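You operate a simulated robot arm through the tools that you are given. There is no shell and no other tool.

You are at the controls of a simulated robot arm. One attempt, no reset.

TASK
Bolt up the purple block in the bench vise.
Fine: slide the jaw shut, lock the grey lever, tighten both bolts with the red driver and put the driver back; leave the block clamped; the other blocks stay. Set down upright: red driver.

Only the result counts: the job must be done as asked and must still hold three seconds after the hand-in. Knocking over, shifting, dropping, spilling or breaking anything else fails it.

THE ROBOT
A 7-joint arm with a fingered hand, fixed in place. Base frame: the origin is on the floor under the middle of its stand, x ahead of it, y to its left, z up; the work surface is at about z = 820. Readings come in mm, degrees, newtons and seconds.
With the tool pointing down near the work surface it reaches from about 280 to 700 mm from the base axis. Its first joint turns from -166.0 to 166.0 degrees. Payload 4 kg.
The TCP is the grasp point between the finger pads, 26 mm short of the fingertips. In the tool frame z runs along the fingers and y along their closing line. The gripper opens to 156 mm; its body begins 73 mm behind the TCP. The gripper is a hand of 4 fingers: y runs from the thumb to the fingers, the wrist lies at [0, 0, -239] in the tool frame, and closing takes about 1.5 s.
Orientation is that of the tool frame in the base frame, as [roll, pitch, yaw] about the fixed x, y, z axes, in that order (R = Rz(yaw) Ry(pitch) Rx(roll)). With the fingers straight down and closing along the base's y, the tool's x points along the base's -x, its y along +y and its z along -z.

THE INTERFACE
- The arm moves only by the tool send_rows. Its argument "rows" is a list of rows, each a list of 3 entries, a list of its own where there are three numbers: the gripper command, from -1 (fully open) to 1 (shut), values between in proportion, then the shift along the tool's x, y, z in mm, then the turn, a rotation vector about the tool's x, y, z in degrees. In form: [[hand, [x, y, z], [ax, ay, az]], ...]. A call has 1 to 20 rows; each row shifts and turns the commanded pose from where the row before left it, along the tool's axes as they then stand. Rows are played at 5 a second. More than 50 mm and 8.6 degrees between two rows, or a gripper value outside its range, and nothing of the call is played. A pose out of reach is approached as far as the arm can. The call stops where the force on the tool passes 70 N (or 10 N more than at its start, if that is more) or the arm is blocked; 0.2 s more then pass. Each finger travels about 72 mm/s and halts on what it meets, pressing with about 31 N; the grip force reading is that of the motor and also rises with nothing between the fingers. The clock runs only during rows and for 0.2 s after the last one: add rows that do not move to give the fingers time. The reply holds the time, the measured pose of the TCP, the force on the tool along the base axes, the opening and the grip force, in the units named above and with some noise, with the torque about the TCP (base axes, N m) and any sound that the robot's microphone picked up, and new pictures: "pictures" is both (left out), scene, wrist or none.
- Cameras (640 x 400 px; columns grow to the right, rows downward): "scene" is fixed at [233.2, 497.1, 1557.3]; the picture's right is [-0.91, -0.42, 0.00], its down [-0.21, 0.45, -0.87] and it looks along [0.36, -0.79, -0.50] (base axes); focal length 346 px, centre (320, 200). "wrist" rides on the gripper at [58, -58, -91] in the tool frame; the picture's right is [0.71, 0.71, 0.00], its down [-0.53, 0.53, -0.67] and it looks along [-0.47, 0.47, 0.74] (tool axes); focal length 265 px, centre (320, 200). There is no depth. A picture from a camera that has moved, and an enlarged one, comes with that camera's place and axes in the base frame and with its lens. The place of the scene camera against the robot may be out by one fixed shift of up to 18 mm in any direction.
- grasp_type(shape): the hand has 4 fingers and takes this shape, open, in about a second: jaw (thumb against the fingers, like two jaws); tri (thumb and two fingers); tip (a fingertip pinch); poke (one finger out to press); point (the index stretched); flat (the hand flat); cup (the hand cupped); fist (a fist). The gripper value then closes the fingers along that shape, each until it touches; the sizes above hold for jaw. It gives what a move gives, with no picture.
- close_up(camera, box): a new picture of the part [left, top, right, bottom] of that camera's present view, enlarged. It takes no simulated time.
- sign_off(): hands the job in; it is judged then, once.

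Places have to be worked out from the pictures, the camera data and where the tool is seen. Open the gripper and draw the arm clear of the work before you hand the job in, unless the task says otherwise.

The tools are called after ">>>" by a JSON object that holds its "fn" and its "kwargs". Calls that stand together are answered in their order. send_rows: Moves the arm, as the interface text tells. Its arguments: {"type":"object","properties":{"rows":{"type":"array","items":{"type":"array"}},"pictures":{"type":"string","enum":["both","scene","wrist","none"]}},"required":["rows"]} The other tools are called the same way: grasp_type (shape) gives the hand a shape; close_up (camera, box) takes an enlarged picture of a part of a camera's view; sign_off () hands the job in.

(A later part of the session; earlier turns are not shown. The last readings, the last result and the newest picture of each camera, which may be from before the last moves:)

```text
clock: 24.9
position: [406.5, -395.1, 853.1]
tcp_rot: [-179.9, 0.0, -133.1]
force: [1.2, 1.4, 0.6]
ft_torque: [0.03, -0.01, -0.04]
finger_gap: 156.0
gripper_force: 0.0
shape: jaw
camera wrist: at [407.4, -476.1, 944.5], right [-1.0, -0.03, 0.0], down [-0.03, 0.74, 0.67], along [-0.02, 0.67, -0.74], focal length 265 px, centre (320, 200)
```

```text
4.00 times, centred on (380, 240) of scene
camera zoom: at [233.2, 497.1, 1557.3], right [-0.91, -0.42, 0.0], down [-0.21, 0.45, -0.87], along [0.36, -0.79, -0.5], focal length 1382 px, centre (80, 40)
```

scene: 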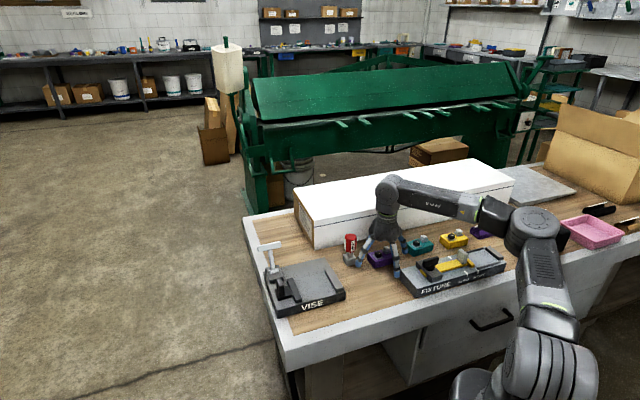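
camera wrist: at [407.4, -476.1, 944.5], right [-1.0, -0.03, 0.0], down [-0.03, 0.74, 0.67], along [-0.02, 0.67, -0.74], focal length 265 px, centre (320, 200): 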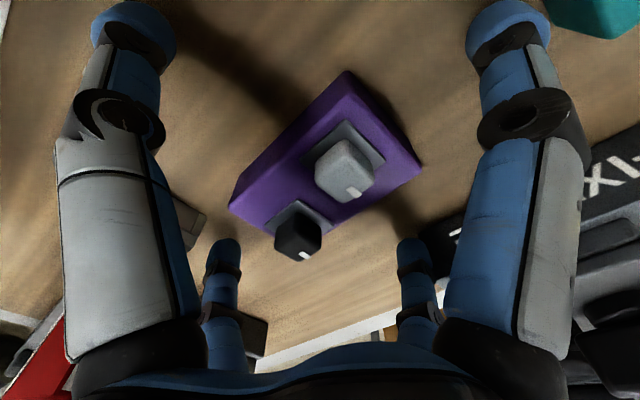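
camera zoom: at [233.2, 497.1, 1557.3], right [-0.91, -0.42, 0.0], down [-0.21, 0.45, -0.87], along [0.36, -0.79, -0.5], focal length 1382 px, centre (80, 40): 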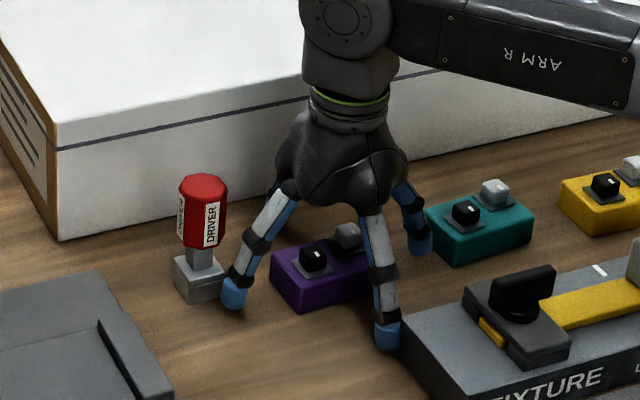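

No contact on the way down. Closing the jaw now.

>>> {"fn": "send_rows", "kwargs": {"rows": [[0.2, [0, 0, 0], [0, 0, 0]], [0.5, [0, 0, 0], [0, 0, 0]], [0.7, [0, 0, 0], [0, 0, 0]], [0.7, [0, 0, 0], [0, 0, 0]], [0.7, [0, 0, 0], [0, 0, 0]], [0.7, [0, 0, 0], [0, 0, 0]], [0.7, [0, 0, 0], [0, 0, 0]], [0.7, [0, 0, 0], [0, 0, 0]], [0.7, [0, 0, 0], [0, 0, 0]], [0.7, [0, 0, 0], [0, 0, 0]]], "pictures": "both"}}

>>> {"fn": "close_up", "kwargs": {"camera": "scene", "box": [310, 190, 450, 290]}}

```text
clock: 27.1
position: [405.2, -394.8, 853.9]
tcp_rot: [-180.0, 0.1, -133.1]
force: [0.3, -0.6, 0.5]
ft_torque: [0.02, 0.04, 0.03]
finger_gap: 55.9
gripper_force: 30.5
shape: jaw
camera wrist: at [407.4, -476.2, 944.7], right [-1.0, -0.03, 0.0], down [-0.03, 0.74, 0.67], along [-0.02, 0.67, -0.74], focal length 265 px, centre (320, 200)
```

scene: 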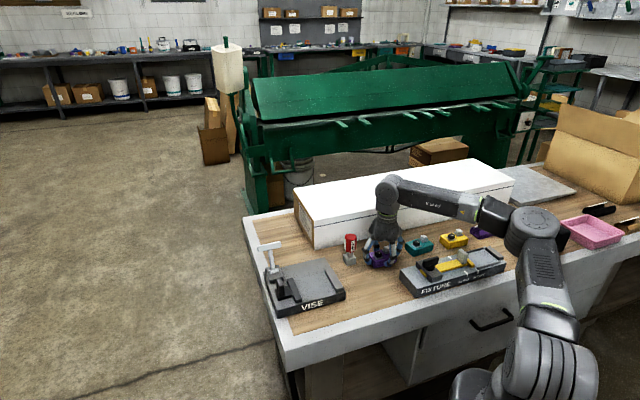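
wrist: 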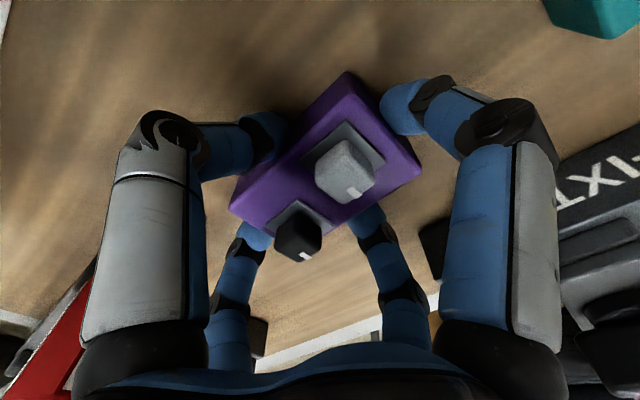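

```text
4.00 times, centred on (380, 240) of scene
camera zoom: at [233.2, 497.1, 1557.3], right [-0.91, -0.42, 0.0], down [-0.21, 0.45, -0.87], along [0.36, -0.79, -0.5], focal length 1382 px, centre (80, 40)
```

zoom: 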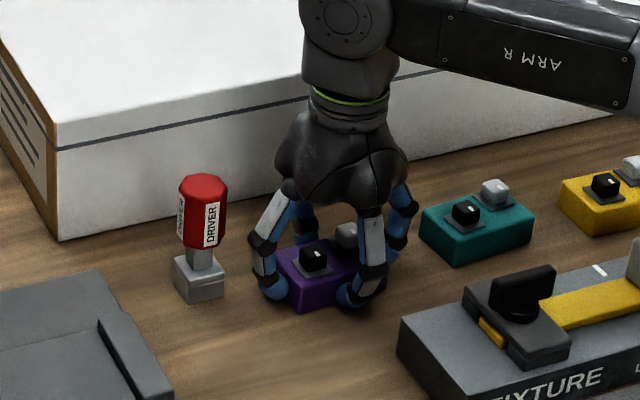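

The jaw holds the block (30 N). I'll lift it 35 mm, move it to open bench at about e1=50, e2=535, square it to 45° and set it down.

>>> {"fn": "send_rows", "kwargs": {"rows": [[0.7, [0, 0, -12], [0, 0, 0]], [0.7, [0, 0, -12], [0, 0, 0]], [0.7, [0, 0, -12], [0, 0, 0]], [0.7, [0, 0, 0], [0, 0, 0]]], "pictures": "both"}}

>>> {"fn": "close_up", "kwargs": {"camera": "scene", "box": [310, 190, 450, 290]}}

```text
clock: 28.1
position: [406.0, -394.2, 890.1]
tcp_rot: [179.9, 0.0, -133.1]
force: [0.5, 0.7, -3.6]
ft_torque: [0.0, 0.01, -0.02]
finger_gap: 56.1
gripper_force: 31.8
shape: jaw
camera wrist: at [406.8, -476.4, 980.8], right [-1.0, -0.03, 0.0], down [-0.03, 0.74, 0.67], along [-0.02, 0.67, -0.74], focal length 265 px, centre (320, 200)
```

scene: 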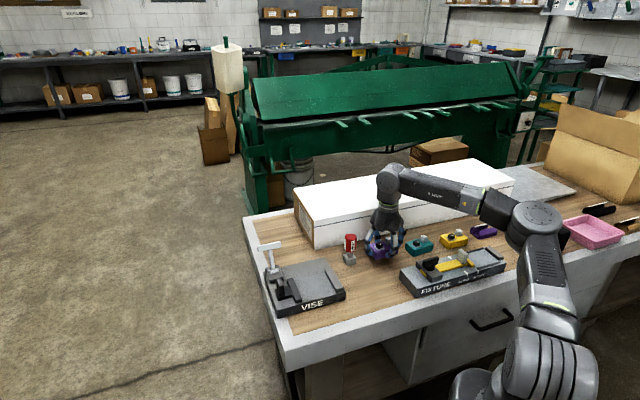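
wrist: 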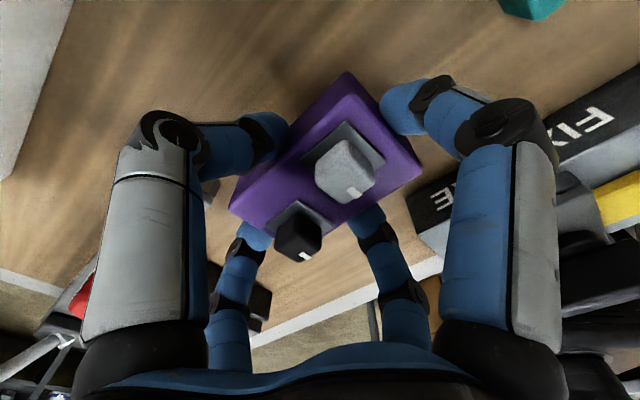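

```text
4.00 times, centred on (380, 240) of scene
camera zoom: at [233.2, 497.1, 1557.3], right [-0.91, -0.42, 0.0], down [-0.21, 0.45, -0.87], along [0.36, -0.79, -0.5], focal length 1382 px, centre (80, 40)
```

zoom: 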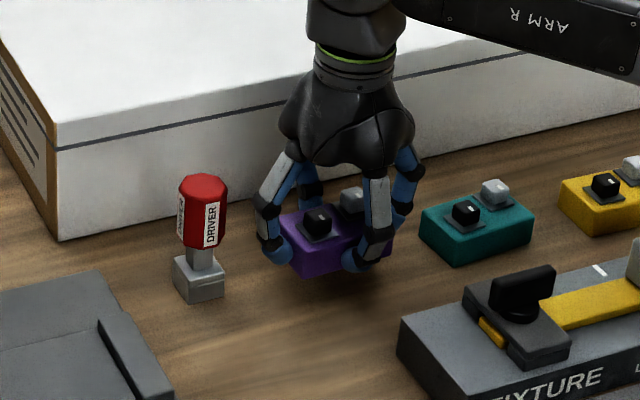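

The block is up (about 0.37 kg) and held level. Moving it sideways and lowering.

>>> {"fn": "send_rows", "kwargs": {"rows": [[0.7, [-14, 10, 0], [0, 0, 0.7]], [0.7, [-14, 10, 0], [0, 0, 0.7]], [0.7, [-14, 10, 0], [0, 0, 0.6]], [0.7, [0, 0, 0], [0, 0, 0]], [0.7, [0, 0, 12], [0, 0, 0]], [0.7, [0, 0, 12], [0, 0, 0]], [0.7, [0, 0, 8], [0, 0, 0]], [0.7, [0, 0, 3], [0, 0, 0]], [0.7, [0, 0, 1], [0, 0, 0]], [0.7, [0, 0, 0], [0, 0, 0]]], "pictures": "both"}}

>>> {"fn": "close_up", "kwargs": {"camera": "scene", "box": [310, 190, 450, 290]}}

```text
clock: 30.3
position: [412.5, -342.6, 853.0]
tcp_rot: [-179.9, 0.1, -135.1]
force: [-0.9, 0.3, -0.7]
ft_torque: [-0.05, -0.01, 0.0]
finger_gap: 55.8
gripper_force: 31.1
shape: jaw
camera wrist: at [411.4, -425.5, 944.3], right [-1.0, 0.0, 0.0], down [0.0, 0.74, 0.67], along [0.0, 0.67, -0.74], focal length 265 px, centre (320, 200)
```

scene: 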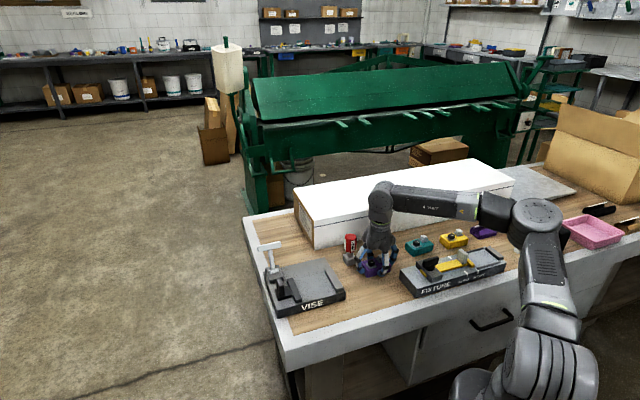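
wrist: 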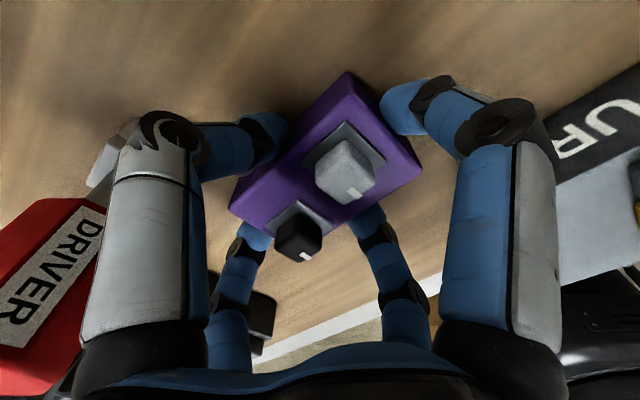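

```text
4.00 times, centred on (380, 240) of scene
camera zoom: at [233.2, 497.1, 1557.3], right [-0.91, -0.42, 0.0], down [-0.21, 0.45, -0.87], along [0.36, -0.79, -0.5], focal length 1382 px, centre (80, 40)
```

zoom: 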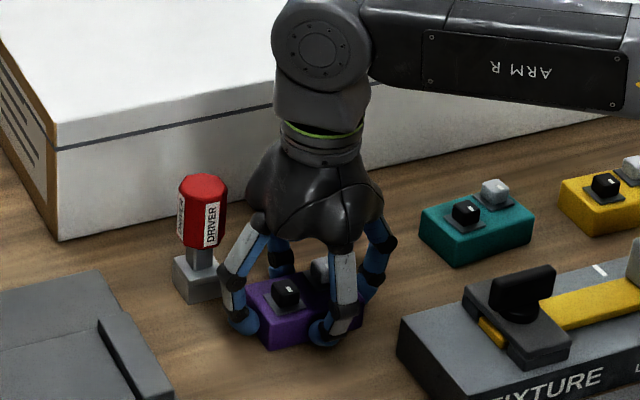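

The block is down at about e1=49, e2=534. I'll open, rise 45 mm and take the tip shape with an 8° pitch that raises the +e1 side finger.

>>> {"fn": "send_rows", "kwargs": {"rows": [[0.3, [0, 0, 0], [0, 0, 0]], [-0.2, [0, 0, 0], [0, 0, 0]], [-1, [0, 0, 0], [0, 0, 0]], [-1, [0, 0, 0], [0, 0, 0]], [-1, [0, 0, 0], [0, 0, 0]], [-1, [0, 0, 0], [0, 0, 0]], [-1, [0, 0, 0], [0, 0, 0]], [-1, [0, 0, -22], [0, 0, 0]], [-1, [0, 0, -23], [0, 0, 0]], [-1, [0, 0, -10], [0, 0, 0]], [-1, [0, 0, 0], [0, 0, 0]]], "pictures": "wrist"}}

>>> {"fn": "grasp_type", "kwargs": {"shape": "tip"}}

>>> {"fn": "close_up", "kwargs": {"camera": "wrist", "box": [200, 40, 440, 240]}}

```text
clock: 32.7
position: [411.8, -344.0, 909.0]
tcp_rot: [179.9, 0.0, -135.1]
force: [-0.3, -0.2, 0.0]
ft_torque: [0.01, -0.01, 0.02]
finger_gap: 156.2
gripper_force: 0.1
shape: jaw
camera wrist: at [410.9, -425.3, 999.6], right [-1.0, 0.0, 0.0], down [0.0, 0.74, 0.67], along [0.0, 0.67, -0.74], focal length 265 px, centre (320, 200)
```

wrist: 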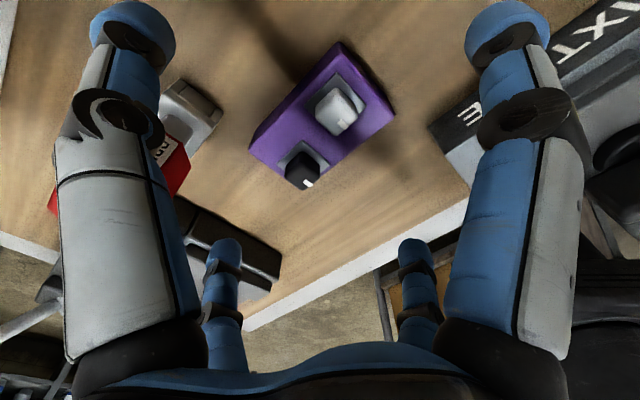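

```text
clock: 33.6
position: [411.1, -342.1, 908.5]
tcp_rot: [-179.9, 0.1, -135.1]
force: [0.9, -0.4, 0.4]
ft_torque: [-0.01, -0.02, -0.03]
finger_gap: 156.2
gripper_force: 0.0
shape: tip
```

```text
2.00 times, centred on (320, 140) of wrist
camera zoom: at [411.0, -425.3, 999.4], right [-1.0, 0.0, 0.0], down [0.0, 0.74, 0.67], along [0.0, 0.67, -0.74], focal length 531 px, centre (320, 320)
```

zoom: 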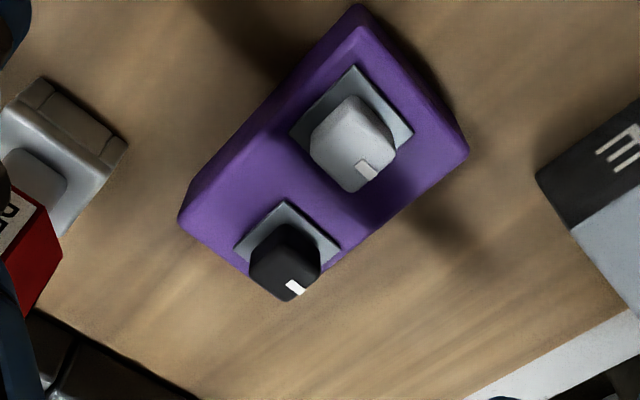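

The block sits centred at (412.3,-342.3), square to 45°, under the tool axis. I'll pitch 8° and descend to z≈855 in steps.

>>> {"fn": "send_rows", "kwargs": {"rows": [[-1, [0, 0, 0], [0, -4, 0]], [-1, [0, 0, 0], [0, -4, 0]], [-1, [2.8, 0, -0.4], [0, 0, 0]], [-1, [3.8, 0, 27], [0, 0, 0]], [-1, [0, 0, 0], [0, 0, 0]]], "pictures": "both"}}

>>> {"fn": "close_up", "kwargs": {"camera": "scene", "box": [310, 190, 450, 290]}}

```text
clock: 34.8
position: [409.4, -346.1, 881.0]
tcp_rot: [-179.9, 8.0, -135.0]
force: [-0.1, -0.1, -0.4]
ft_torque: [0.02, 0.01, 0.0]
finger_gap: 156.1
gripper_force: 0.0
shape: tip
camera wrist: at [400.6, -435.7, 963.4], right [-0.99, 0.01, -0.1], down [-0.07, 0.68, 0.73], along [0.07, 0.74, -0.67], focal length 265 px, centre (320, 200)
```

scene: 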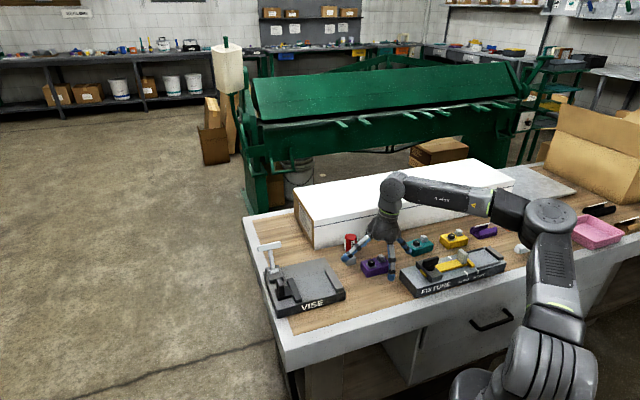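
wrist: 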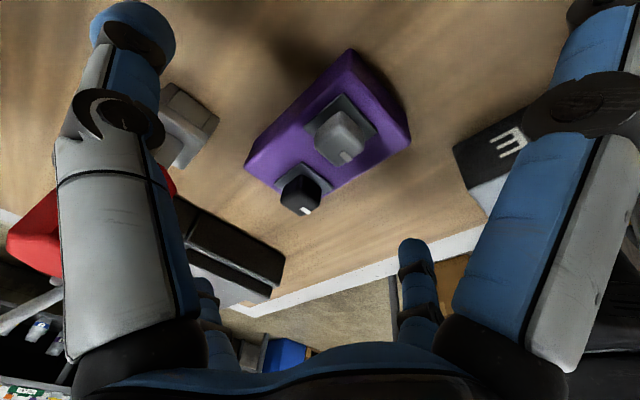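

```text
4.00 times, centred on (380, 240) of scene
camera zoom: at [233.2, 497.1, 1557.3], right [-0.91, -0.42, 0.0], down [-0.21, 0.45, -0.87], along [0.36, -0.79, -0.5], focal length 1382 px, centre (80, 40)
```

zoom: 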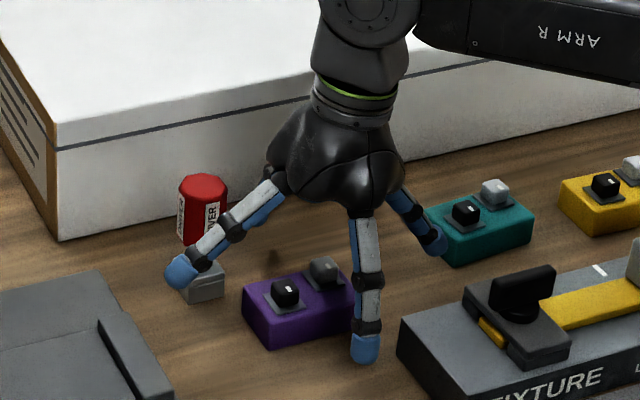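

The pitch is right: the +e1 finger is up. Continuing down to z≈855 and then pinching.

>>> {"fn": "send_rows", "kwargs": {"rows": [[-1, [1.8, 0, 13], [0, 0, 0]], [-1, [1.8, 0, 12.7], [0, 0, 0]], [-1, [0, 0, 0], [0, 0, 0]]], "pictures": "both"}}

>>> {"fn": "close_up", "kwargs": {"camera": "scene", "box": [310, 190, 450, 290]}}

```text
clock: 35.6
position: [410.1, -345.3, 854.0]
tcp_rot: [180.0, 7.9, -135.1]
force: [0.0, -0.1, -1.2]
ft_torque: [-0.05, 0.01, 0.0]
finger_gap: 155.7
gripper_force: 0.1
shape: tip
camera wrist: at [400.9, -435.6, 937.2], right [-0.99, 0.01, -0.1], down [-0.07, 0.67, 0.73], along [0.07, 0.74, -0.67], focal length 265 px, centre (320, 200)
```

scene: 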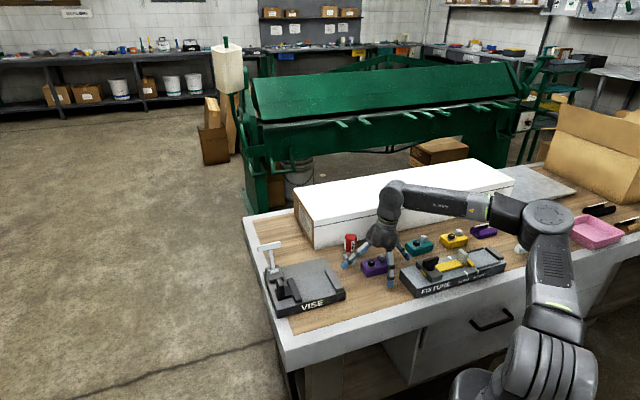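
wrist: 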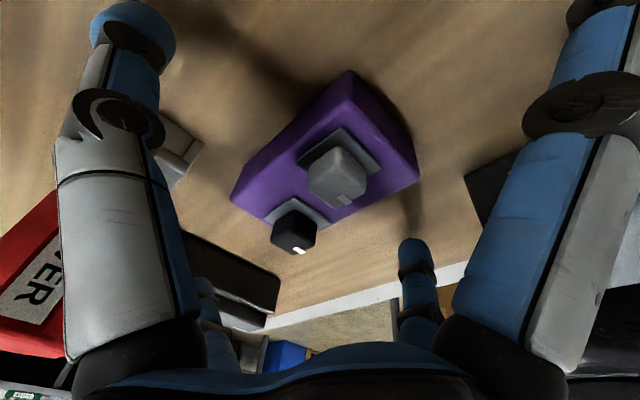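

```text
4.00 times, centred on (380, 240) of scene
camera zoom: at [233.2, 497.1, 1557.3], right [-0.91, -0.42, 0.0], down [-0.21, 0.45, -0.87], along [0.36, -0.79, -0.5], focal length 1382 px, centre (80, 40)
```

zoom: 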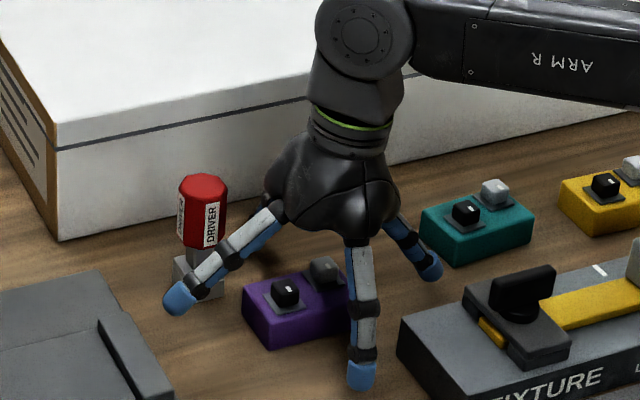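

>>> {"fn": "send_rows", "kwargs": {"rows": [[0.2, [0, 0, 0], [0, 0, 0]], [0.5, [0, 0, 0], [0, 0, 0]], [0.8, [0, 0, 0], [0, 0, 0]], [0.8, [0, 0, 0], [0, 0, 0]], [0.8, [0, 0, 0], [0, 0, 0]], [0.8, [0, 0, 0], [0, 0, 0]], [0.8, [0, 0, 0], [0, 0, 0]], [0.8, [0, 0, 0], [0, 0, 0]], [0.8, [0, 0, 0], [0, 0, 0]], [0.8, [0, 0, 0], [0, 0, 0]]], "pictures": "both"}}

>>> {"fn": "close_up", "kwargs": {"camera": "scene", "box": [310, 190, 450, 290]}}

```text
clock: 37.8
position: [409.9, -344.2, 855.0]
tcp_rot: [-179.9, 7.9, -135.1]
force: [-0.8, -0.1, -0.6]
ft_torque: [-0.08, 0.05, -0.02]
finger_gap: 42.4
gripper_force: 31.0
shape: tip
camera wrist: at [400.9, -435.7, 937.2], right [-1.0, 0.01, -0.1], down [-0.07, 0.67, 0.73], along [0.07, 0.74, -0.67], focal length 265 px, centre (320, 200)
```

scene: 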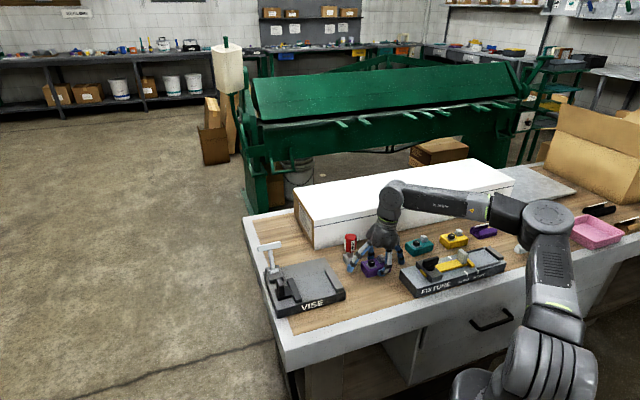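
wrist: 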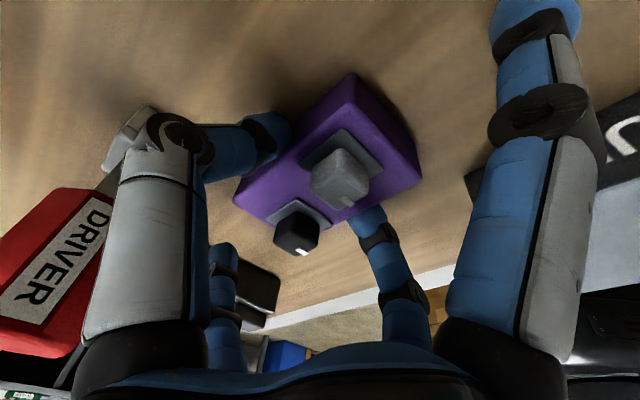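

```text
4.00 times, centred on (380, 240) of scene
camera zoom: at [233.2, 497.1, 1557.3], right [-0.91, -0.42, 0.0], down [-0.21, 0.45, -0.87], along [0.36, -0.79, -0.5], focal length 1382 px, centre (80, 40)
```

zoom: 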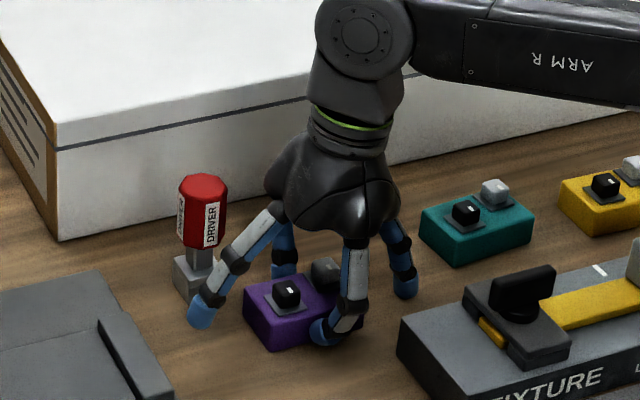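

The pinch holds (31 N), but at 0.8 the side fingers have come down with the closing. I'll ease the command to 0.55 to see whether they splay out again while the pinch keeps its force.

>>> {"fn": "send_rows", "kwargs": {"rows": [[0.55, [0, 0, 0], [0, 0, 0]], [0.55, [0, 0, 0], [0, 0, 0]], [0.55, [0, 0, 0], [0, 0, 0]], [0.55, [0, 0, 0], [0, 0, 0]]], "pictures": "wrist"}}

>>> {"fn": "close_up", "kwargs": {"camera": "scene", "box": [310, 190, 450, 290]}}

```text
clock: 38.8
position: [411.3, -345.2, 854.6]
tcp_rot: [180.0, 7.9, -135.1]
force: [-0.5, 0.0, 0.0]
ft_torque: [-0.02, 0.02, -0.01]
finger_gap: 42.3
gripper_force: 31.3
shape: tip
camera wrist: at [400.9, -435.7, 937.3], right [-0.99, 0.01, -0.1], down [-0.07, 0.67, 0.73], along [0.07, 0.74, -0.67], focal length 265 px, centre (320, 200)
```

wrist: 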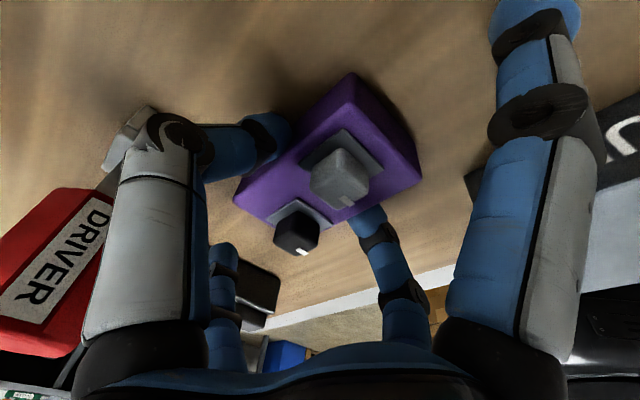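

```text
4.00 times, centred on (380, 240) of scene
camera zoom: at [233.2, 497.1, 1557.3], right [-0.91, -0.42, 0.0], down [-0.21, 0.45, -0.87], along [0.36, -0.79, -0.5], focal length 1382 px, centre (80, 40)
```

zoom: 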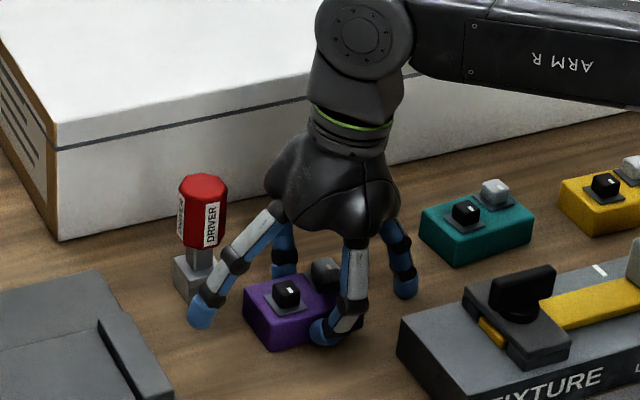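

>>> {"fn": "send_rows", "kwargs": {"rows": [[0.47, [0, 0, 0], [0, 0, 0]], [0.47, [0, 0, 0], [0, 0, 0]], [0.47, [0, 0, 0], [0, 0, 0]], [0.47, [0, 0, 0], [0, 0, 0]], [0.47, [0, 0, 0], [0, 0, 0]]], "pictures": "wrist"}}

>>> {"fn": "close_up", "kwargs": {"camera": "scene", "box": [310, 190, 450, 290]}}

```text
clock: 40.0
position: [410.4, -344.3, 854.6]
tcp_rot: [-179.9, 8.0, -135.1]
force: [-0.7, -1.2, 0.8]
ft_torque: [-0.02, 0.0, -0.01]
finger_gap: 43.2
gripper_force: 0.0
shape: tip
camera wrist: at [400.9, -435.7, 937.5], right [-0.99, 0.01, -0.1], down [-0.07, 0.68, 0.73], along [0.07, 0.74, -0.67], focal length 265 px, centre (320, 200)
```

wrist: 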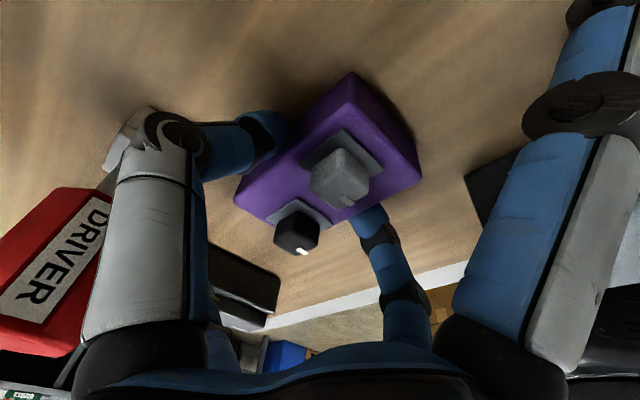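

```text
4.00 times, centred on (380, 240) of scene
camera zoom: at [233.2, 497.1, 1557.3], right [-0.91, -0.42, 0.0], down [-0.21, 0.45, -0.87], along [0.36, -0.79, -0.5], focal length 1382 px, centre (80, 40)
```

zoom: 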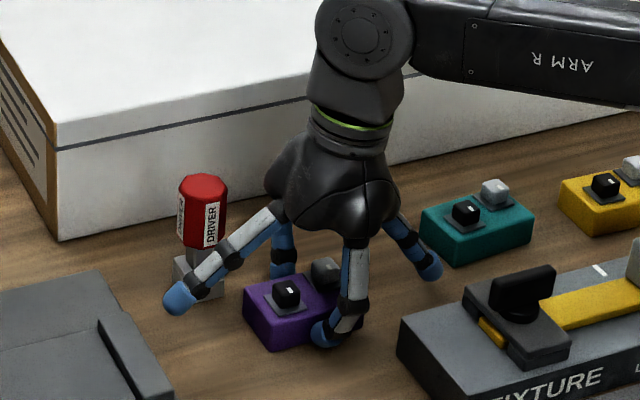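

When the pinch force is on, the side fingers come in to r≈91 mm; unloaded they splay again. I'll look closely at where the fingertips meet the block.

>>> {"fn": "send_rows", "kwargs": {"rows": [[0.7, [0, 0, 0], [0, 0, 0]], [0.7, [0, 0, 0], [0, 0, 0]], [0.7, [0, 0, 0], [0, 0, 0]], [0.7, [0, 0, 0], [0, 0, 0]]], "pictures": "none"}}

>>> {"fn": "close_up", "kwargs": {"camera": "scene", "box": [355, 230, 415, 290]}}

>>> {"fn": "close_up", "kwargs": {"camera": "wrist", "box": [210, 60, 450, 260]}}

```text
clock: 41.0
position: [411.6, -345.1, 856.0]
tcp_rot: [180.0, 8.0, -135.2]
force: [-0.4, -0.2, 0.6]
ft_torque: [-0.02, 0.04, -0.02]
finger_gap: 42.7
gripper_force: 30.7
shape: tip
```

```text
6.67 times, centred on (385, 260) of scene
camera zoom: at [233.2, 497.1, 1557.3], right [-0.91, -0.42, 0.0], down [-0.21, 0.45, -0.87], along [0.36, -0.79, -0.5], focal length 2303 px, centre (-113, -200)
```

zoom: 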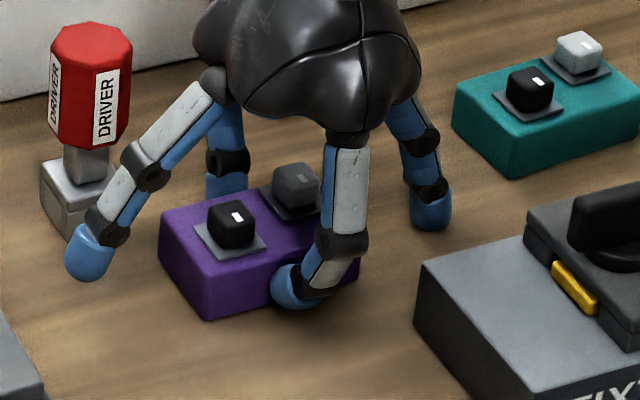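

```text
2.00 times, centred on (330, 160) of wrist
camera zoom: at [400.8, -435.7, 937.1], right [-1.0, 0.01, -0.1], down [-0.07, 0.67, 0.73], along [0.07, 0.74, -0.67], focal length 531 px, centre (300, 280)
```

zoom: 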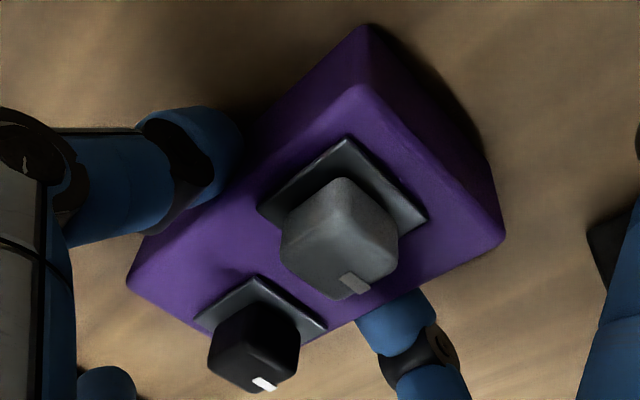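

The tips meet the block at mid-height, but with the pinch loaded the raised side finger would still foul the post. Better plan: grip level, set the block in the vise offset toward the robot so the finger passes beside the post, then push it to centre. Regripping level now.

>>> {"fn": "send_rows", "kwargs": {"rows": [[0.3, [0, 0, 0], [0, 0, 0]], [-0.3, [0, 0, 0], [0, 0, 0]], [-0.3, [0, 0, 0], [0, 0, 0]], [-0.3, [0, 0, 0], [0, 0, 0]], [-0.3, [0, 0, 0], [0, 4, 0]], [-0.3, [0, 0, 0], [0, 4, 0]], [-0.3, [-2.8, 0, 0], [0, 0, 0]], [-0.3, [0, 0, -1], [0, 0, 0]], [0.3, [0, 0, 0], [0, 0, 0]], [0.7, [0, 0, 0], [0, 0, 0]], [0.7, [0, 0, 0], [0, 0, 0]], [0.7, [0, 0, 0], [0, 0, 0]], [0.7, [0, 0, 0], [0, 0, 0]], [0.7, [0, 0, 0], [0, 0, 0]], [0.7, [0, 0, 0], [0, 0, 0]]], "pictures": "both"}}

>>> {"fn": "close_up", "kwargs": {"camera": "scene", "box": [320, 210, 440, 300]}}

```text
clock: 44.2
position: [411.7, -341.9, 856.5]
tcp_rot: [179.9, 0.0, -135.1]
force: [-0.4, 0.8, -0.9]
ft_torque: [0.04, -0.03, 0.01]
finger_gap: 43.9
gripper_force: 30.9
shape: tip
camera wrist: at [411.4, -425.2, 947.4], right [-1.0, 0.0, 0.0], down [0.0, 0.74, 0.67], along [0.0, 0.67, -0.74], focal length 265 px, centre (320, 200)
```

scene: 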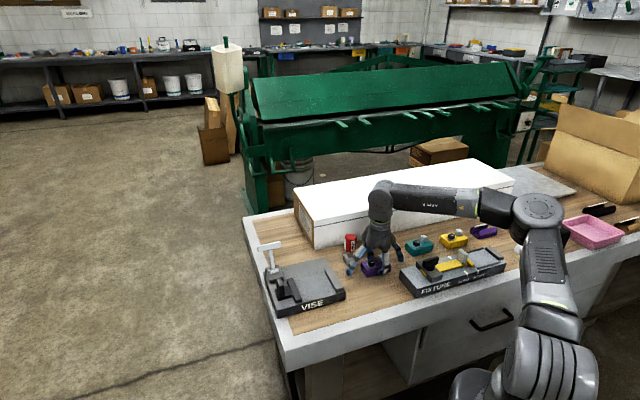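
wrist: 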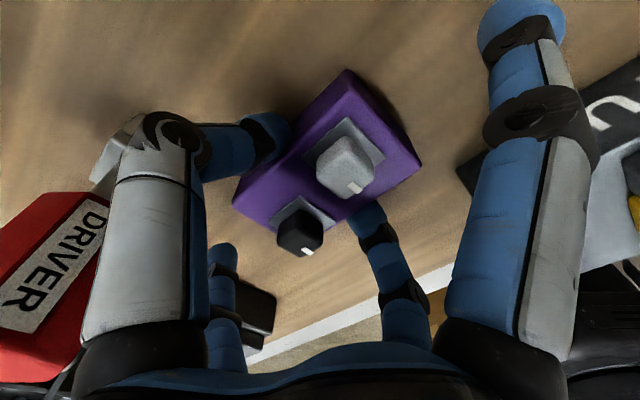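

```text
4.44 times, centred on (380, 255) of scene
camera zoom: at [233.2, 497.1, 1557.3], right [-0.91, -0.42, 0.0], down [-0.21, 0.45, -0.87], along [0.36, -0.79, -0.5], focal length 1535 px, centre (53, -44)
```

zoom: 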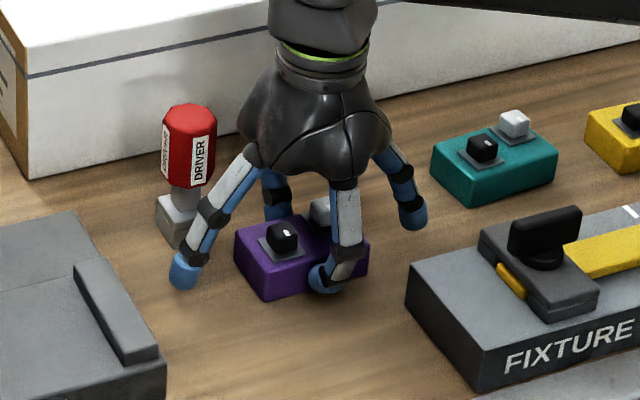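

Gripped level with 31 N. Lifting 60 mm and checking that the block stays level.

>>> {"fn": "send_rows", "kwargs": {"rows": [[0.7, [0, 0, -8], [0, 0, 0]], [0.7, [0, 0, -12], [0, 0, 0]], [0.7, [0, 0, -20], [0, 0, 0]], [0.7, [0, 0, -20], [0, 0, 0]], [0.7, [0, 0, 0], [0, 0, 0]]], "pictures": "wrist"}}

>>> {"fn": "close_up", "kwargs": {"camera": "scene", "box": [320, 190, 440, 280]}}

```text
clock: 45.4
position: [412.2, -342.9, 916.2]
tcp_rot: [180.0, 0.0, -135.1]
force: [-0.6, 0.6, -4.3]
ft_torque: [-0.02, -0.01, -0.02]
finger_gap: 43.9
gripper_force: 31.0
shape: tip
camera wrist: at [411.8, -425.3, 1007.6], right [-1.0, 0.0, 0.0], down [0.0, 0.74, 0.67], along [0.0, 0.67, -0.74], focal length 265 px, centre (320, 200)
```

wrist: 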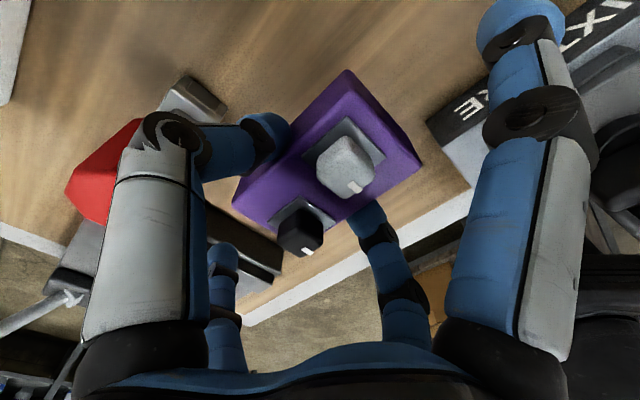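

```text
4.44 times, centred on (380, 235) of scene
camera zoom: at [233.2, 497.1, 1557.3], right [-0.91, -0.42, 0.0], down [-0.21, 0.45, -0.87], along [0.36, -0.79, -0.5], focal length 1535 px, centre (53, 44)
```

zoom: 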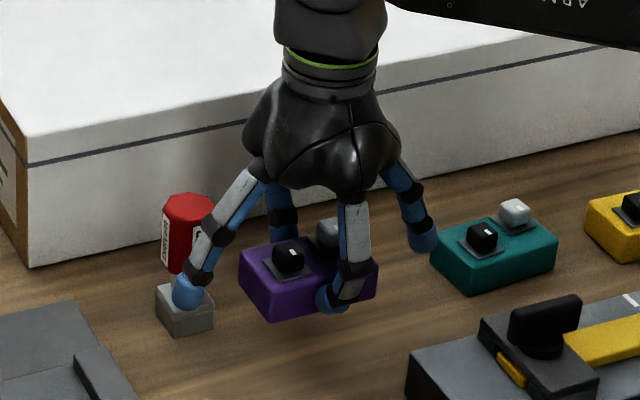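

The block hangs level. I'll move it at height toward the robot side and then along to the vise, stopping above it to measure.

>>> {"fn": "send_rows", "kwargs": {"rows": [[0.7, [0, 24, -10], [0, 0, 0]], [0.7, [0, 24, -10], [0, 0, 0]], [0.7, [0, 24, 0], [0, 0, 0]], [0.7, [-32, 0, 0], [0, 0, 0]], [0.7, [-38, 0, 0], [0, 0, 0]], [0.7, [-38, 0, 0], [0, 0, 0]], [0.7, [-38, 0, 0], [0, 0, 0]], [0.7, [-38, 0, 0], [0, 0, 0]], [0.7, [-38, 0, 0], [0, 0, 0]], [0.7, [0, 0, 0], [0, 0, 0]]], "pictures": "both"}}

>>> {"fn": "close_up", "kwargs": {"camera": "scene", "box": [240, 200, 360, 320]}}

>>> {"fn": "close_up", "kwargs": {"camera": "wrist", "box": [180, 40, 420, 280]}}

```text
clock: 47.6
position: [517.9, -134.4, 936.0]
tcp_rot: [-180.0, 0.0, -135.0]
force: [-0.1, -0.1, -3.7]
ft_torque: [-0.01, -0.01, 0.0]
finger_gap: 44.1
gripper_force: 30.9
shape: tip
camera wrist: at [517.4, -217.2, 1027.5], right [-1.0, 0.0, 0.0], down [0.0, 0.74, 0.67], along [0.0, 0.67, -0.74], focal length 265 px, centre (320, 200)
```

scene: 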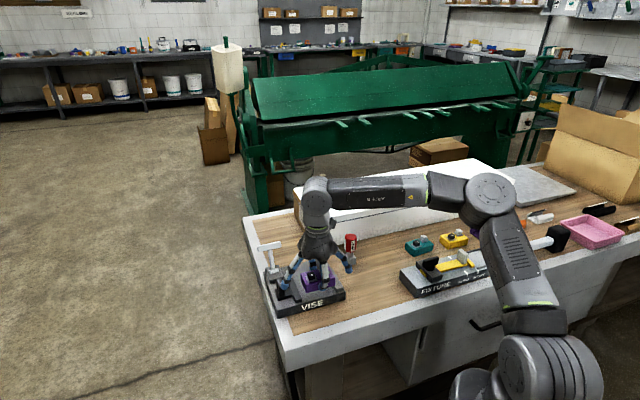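
wrist: 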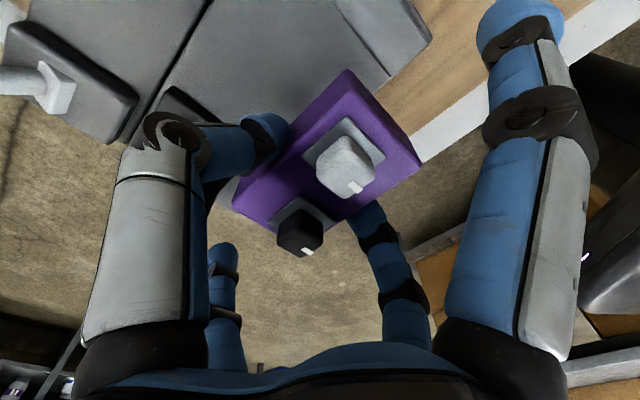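

```text
3.33 times, centred on (300, 260) of scene
camera zoom: at [233.2, 497.1, 1557.3], right [-0.91, -0.42, 0.0], down [-0.21, 0.45, -0.87], along [0.36, -0.79, -0.5], focal length 1152 px, centre (387, 0)
```

zoom: 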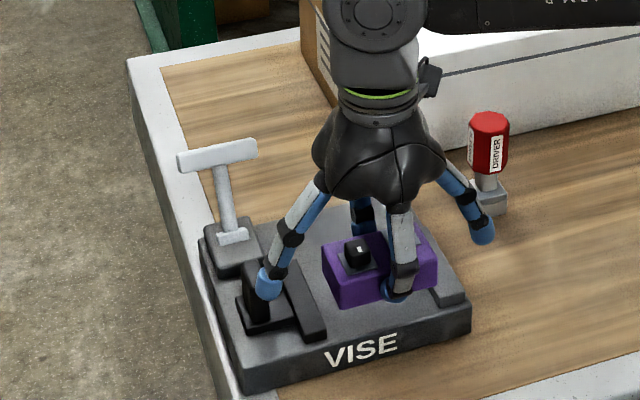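

```text
1.67 times, centred on (300, 160) of wrist
camera zoom: at [517.4, -217.2, 1027.5], right [-1.0, 0.0, 0.0], down [0.0, 0.74, 0.67], along [0.0, 0.67, -0.74], focal length 442 px, centre (353, 267)
```

zoom: 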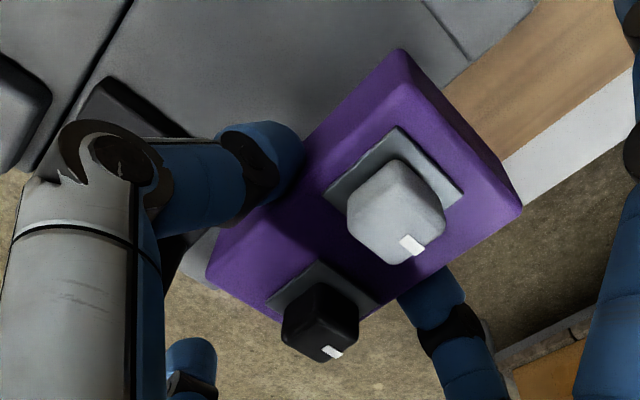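

The block is over the vise at e1≈271, e2≈461, with the side finger in front of the post. Lowering most of the way, then I'll check clearances.

>>> {"fn": "send_rows", "kwargs": {"rows": [[0.7, [0, 0, 15], [0, 0, 0]], [0.7, [0, 0, 13], [0, 0, 0]], [0.7, [0, 0, 8], [0, 0, 0]], [0.7, [0, 0, 0], [0, 0, 0]]], "pictures": "none"}}

>>> {"fn": "close_up", "kwargs": {"camera": "scene", "box": [250, 230, 350, 320]}}

>>> {"fn": "close_up", "kwargs": {"camera": "wrist", "box": [100, 0, 500, 280]}}

```text
clock: 48.6
position: [517.3, -135.2, 900.1]
tcp_rot: [-179.9, 0.0, -135.1]
force: [-0.5, -0.5, -3.6]
ft_torque: [0.0, 0.02, -0.01]
finger_gap: 43.5
gripper_force: 30.7
shape: tip
```

```text
4.44 times, centred on (300, 275) of scene
camera zoom: at [233.2, 497.1, 1557.3], right [-0.91, -0.42, 0.0], down [-0.21, 0.45, -0.87], along [0.36, -0.79, -0.5], focal length 1535 px, centre (409, -133)
```

zoom: 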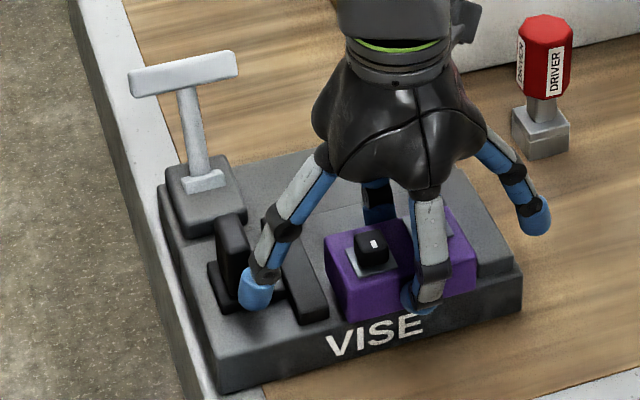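

```text
1.43 times, centred on (300, 140) of wrist
camera zoom: at [517.6, -218.0, 991.5], right [-1.0, 0.0, 0.0], down [0.0, 0.74, 0.67], along [0.0, 0.67, -0.74], focal length 379 px, centre (349, 286)
```

zoom: 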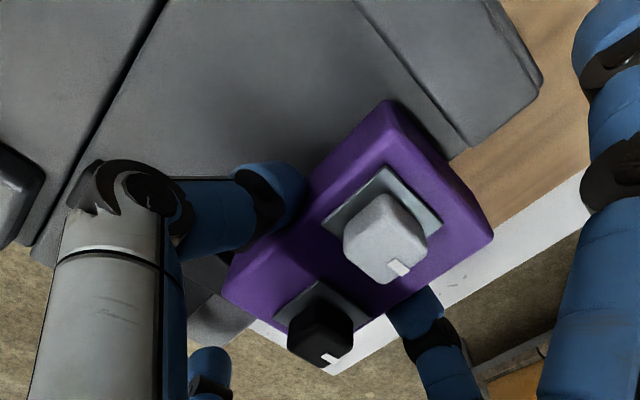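

Clear so far; the side finger sits in front of the post. Lowering the last millimetres in small steps while watching the force.

>>> {"fn": "send_rows", "kwargs": {"rows": [[0.7, [0, 0, 5], [0, 0, 0]], [0.7, [0, 0, 3], [0, 0, 0]], [0.7, [0, 0, 2], [0, 0, 0]], [0.7, [0, 0, 0], [0, 0, 0]]], "pictures": "none"}}

>>> {"fn": "close_up", "kwargs": {"camera": "scene", "box": [250, 230, 350, 320]}}

```text
clock: 49.6
position: [518.3, -135.5, 890.6]
tcp_rot: [-179.9, -0.1, -135.1]
force: [-0.5, -1.1, 5.1]
ft_torque: [-0.03, 0.03, -0.01]
finger_gap: 44.0
gripper_force: 30.9
shape: tip
```

```text
4.44 times, centred on (300, 275) of scene
camera zoom: at [233.2, 497.1, 1557.3], right [-0.91, -0.42, 0.0], down [-0.21, 0.45, -0.87], along [0.36, -0.79, -0.5], focal length 1535 px, centre (409, -133)
```

zoom: 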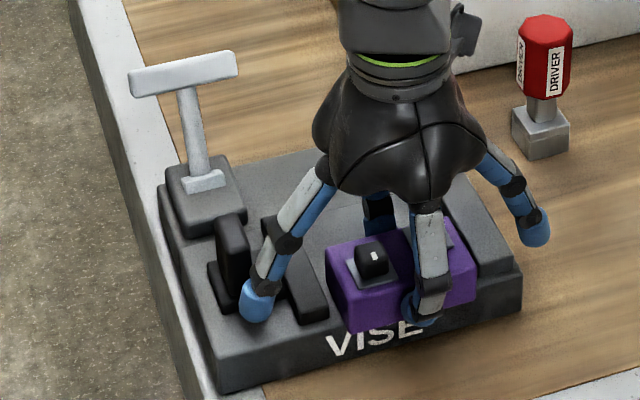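

The force flipped to +5 N, so the block is resting on the plate (z≈854). Releasing and rising.

>>> {"fn": "send_rows", "kwargs": {"rows": [[0.4, [0, 0, 0], [0, 0, 0]], [0.1, [0, 0, 0], [0, 0, 0]], [-0.2, [0, 0, 0], [0, 0, 0]], [-0.4, [0, 0, 0], [0, 0, 0]], [-0.4, [0, 0, 0], [0, 0, 0]], [-0.4, [0, 0, -15], [0, 0, 0]], [-0.4, [0, 0, -30], [0, 0, 0]], [-0.4, [0, 0, -40], [0, 0, 0]], [-0.4, [0, 0, -40], [0, 0, 0]], [-0.4, [0, 0, 0], [0, 0, 0]]], "pictures": "both"}}

>>> {"fn": "close_up", "kwargs": {"camera": "scene", "box": [250, 230, 350, 320]}}

>>> {"fn": "close_up", "kwargs": {"camera": "wrist", "box": [160, 0, 480, 240]}}

```text
clock: 51.8
position: [517.4, -134.5, 1016.4]
tcp_rot: [180.0, 0.1, -135.0]
force: [-0.3, 0.0, 0.1]
ft_torque: [0.01, -0.04, -0.01]
finger_gap: 108.8
gripper_force: 0.0
shape: tip
camera wrist: at [516.7, -217.8, 1107.6], right [-1.0, 0.0, 0.0], down [0.0, 0.74, 0.67], along [0.0, 0.67, -0.74], focal length 265 px, centre (320, 200)
```

scene: 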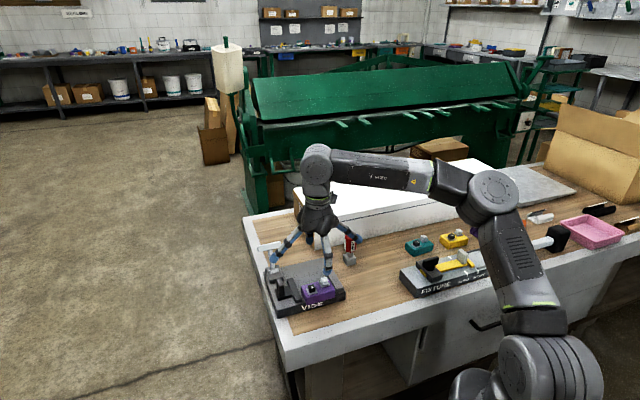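
wrist: 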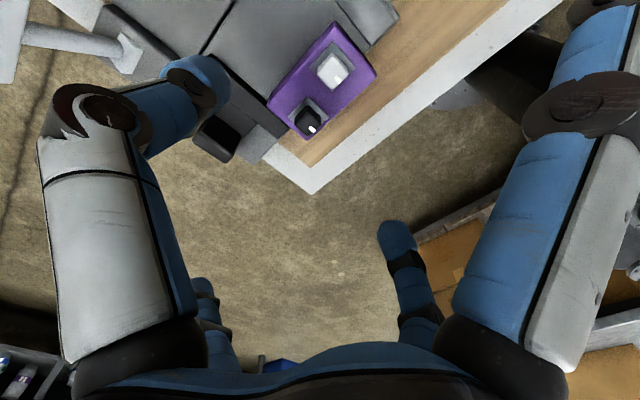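

```text
4.44 times, centred on (300, 275) of scene
camera zoom: at [233.2, 497.1, 1557.3], right [-0.91, -0.42, 0.0], down [-0.21, 0.45, -0.87], along [0.36, -0.79, -0.5], focal length 1535 px, centre (409, -133)
```

zoom: 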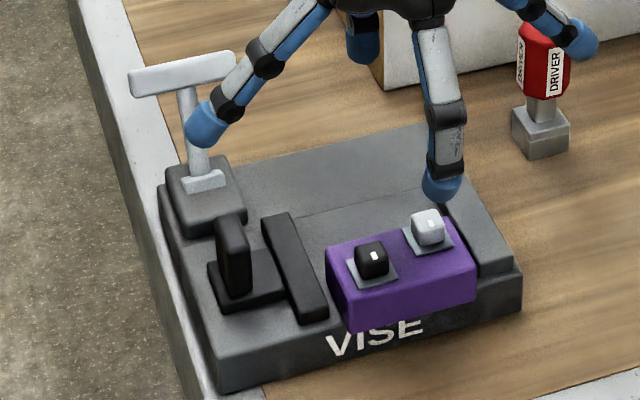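

```text
1.67 times, centred on (320, 120) of wrist
camera zoom: at [516.7, -217.8, 1107.6], right [-1.0, 0.0, 0.0], down [0.0, 0.74, 0.67], along [0.0, 0.67, -0.74], focal length 442 px, centre (320, 333)
```

zoom: 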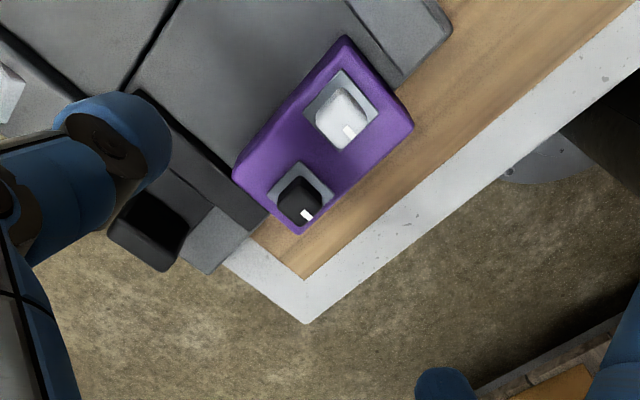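

The block rests between the jaws at e1≈268, e2≈463 and needs about +37 mm along e2. I'll take the flat shape and turn to yaw 180 so two fingers can push squarely.

>>> {"fn": "grasp_type", "kwargs": {"shape": "flat"}}

>>> {"fn": "send_rows", "kwargs": {"rows": [[-1, [0, 25, 0], [0, 0, 0]], [-1, [0, 30, 0], [0, 0, 0]], [-1, [0, 30, 0], [0, 0, 0]], [-1, [0, 0, 0], [0, 0, 7.5]], [-1, [0, 0, 0], [0, 0, 7.5]], [-1, [0, 0, 0], [0, 0, 7.5]], [-1, [0, 0, 0], [0, 0, 7.5]], [-1, [0, 0, 0], [0, 0, 7.5]], [-1, [0, 0, 0], [0, 0, 7.5]], [-1, [0, 0, 0], [0, 0, 0]]], "pictures": "both"}}

>>> {"fn": "close_up", "kwargs": {"camera": "scene", "box": [250, 180, 370, 320]}}

```text
clock: 52.7
position: [518.0, -136.2, 1016.5]
tcp_rot: [180.0, 0.1, -135.1]
force: [-0.3, -0.4, 0.5]
ft_torque: [0.03, 0.0, 0.0]
finger_gap: 0.0
gripper_force: 0.2
shape: flat
```

```text
clock: 54.9
position: [458.4, -73.7, 1015.8]
tcp_rot: [180.0, 0.0, 179.9]
force: [0.1, 0.8, -0.3]
ft_torque: [0.0, 0.0, 0.01]
finger_gap: 0.0
gripper_force: 0.0
shape: flat
camera wrist: at [399.3, -133.0, 1106.2], right [-0.71, 0.71, 0.0], down [0.53, 0.53, 0.67], along [0.47, 0.47, -0.74], focal length 265 px, centre (320, 200)
```

scene: 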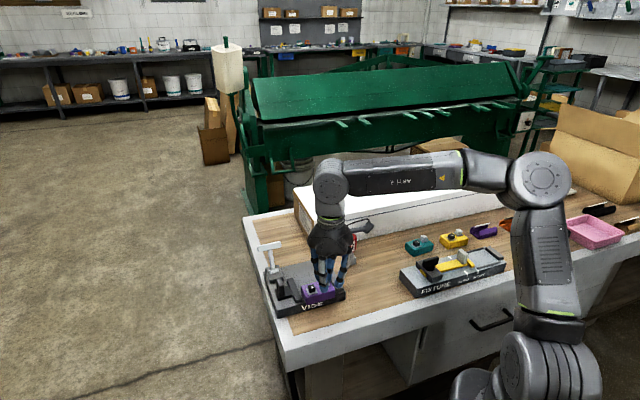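
wrist: 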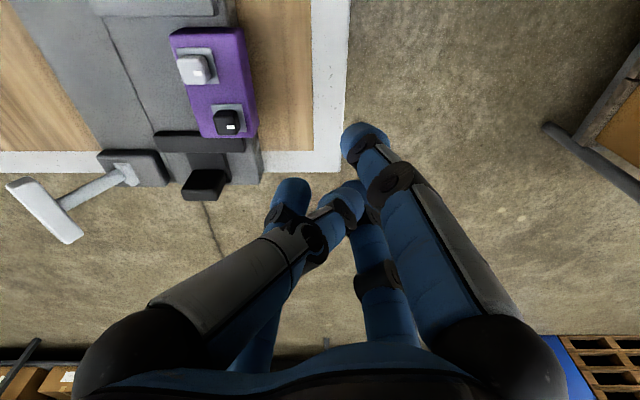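

```text
2.86 times, centred on (310, 250) of scene
camera zoom: at [233.2, 497.1, 1557.3], right [-0.91, -0.42, 0.0], down [-0.21, 0.45, -0.87], along [0.36, -0.79, -0.5], focal length 987 px, centre (349, 57)
```

zoom: 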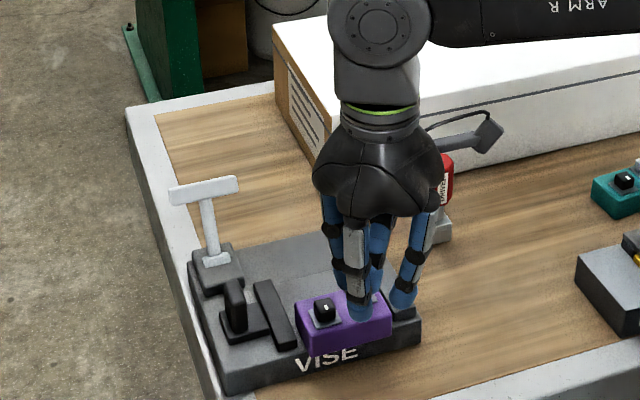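

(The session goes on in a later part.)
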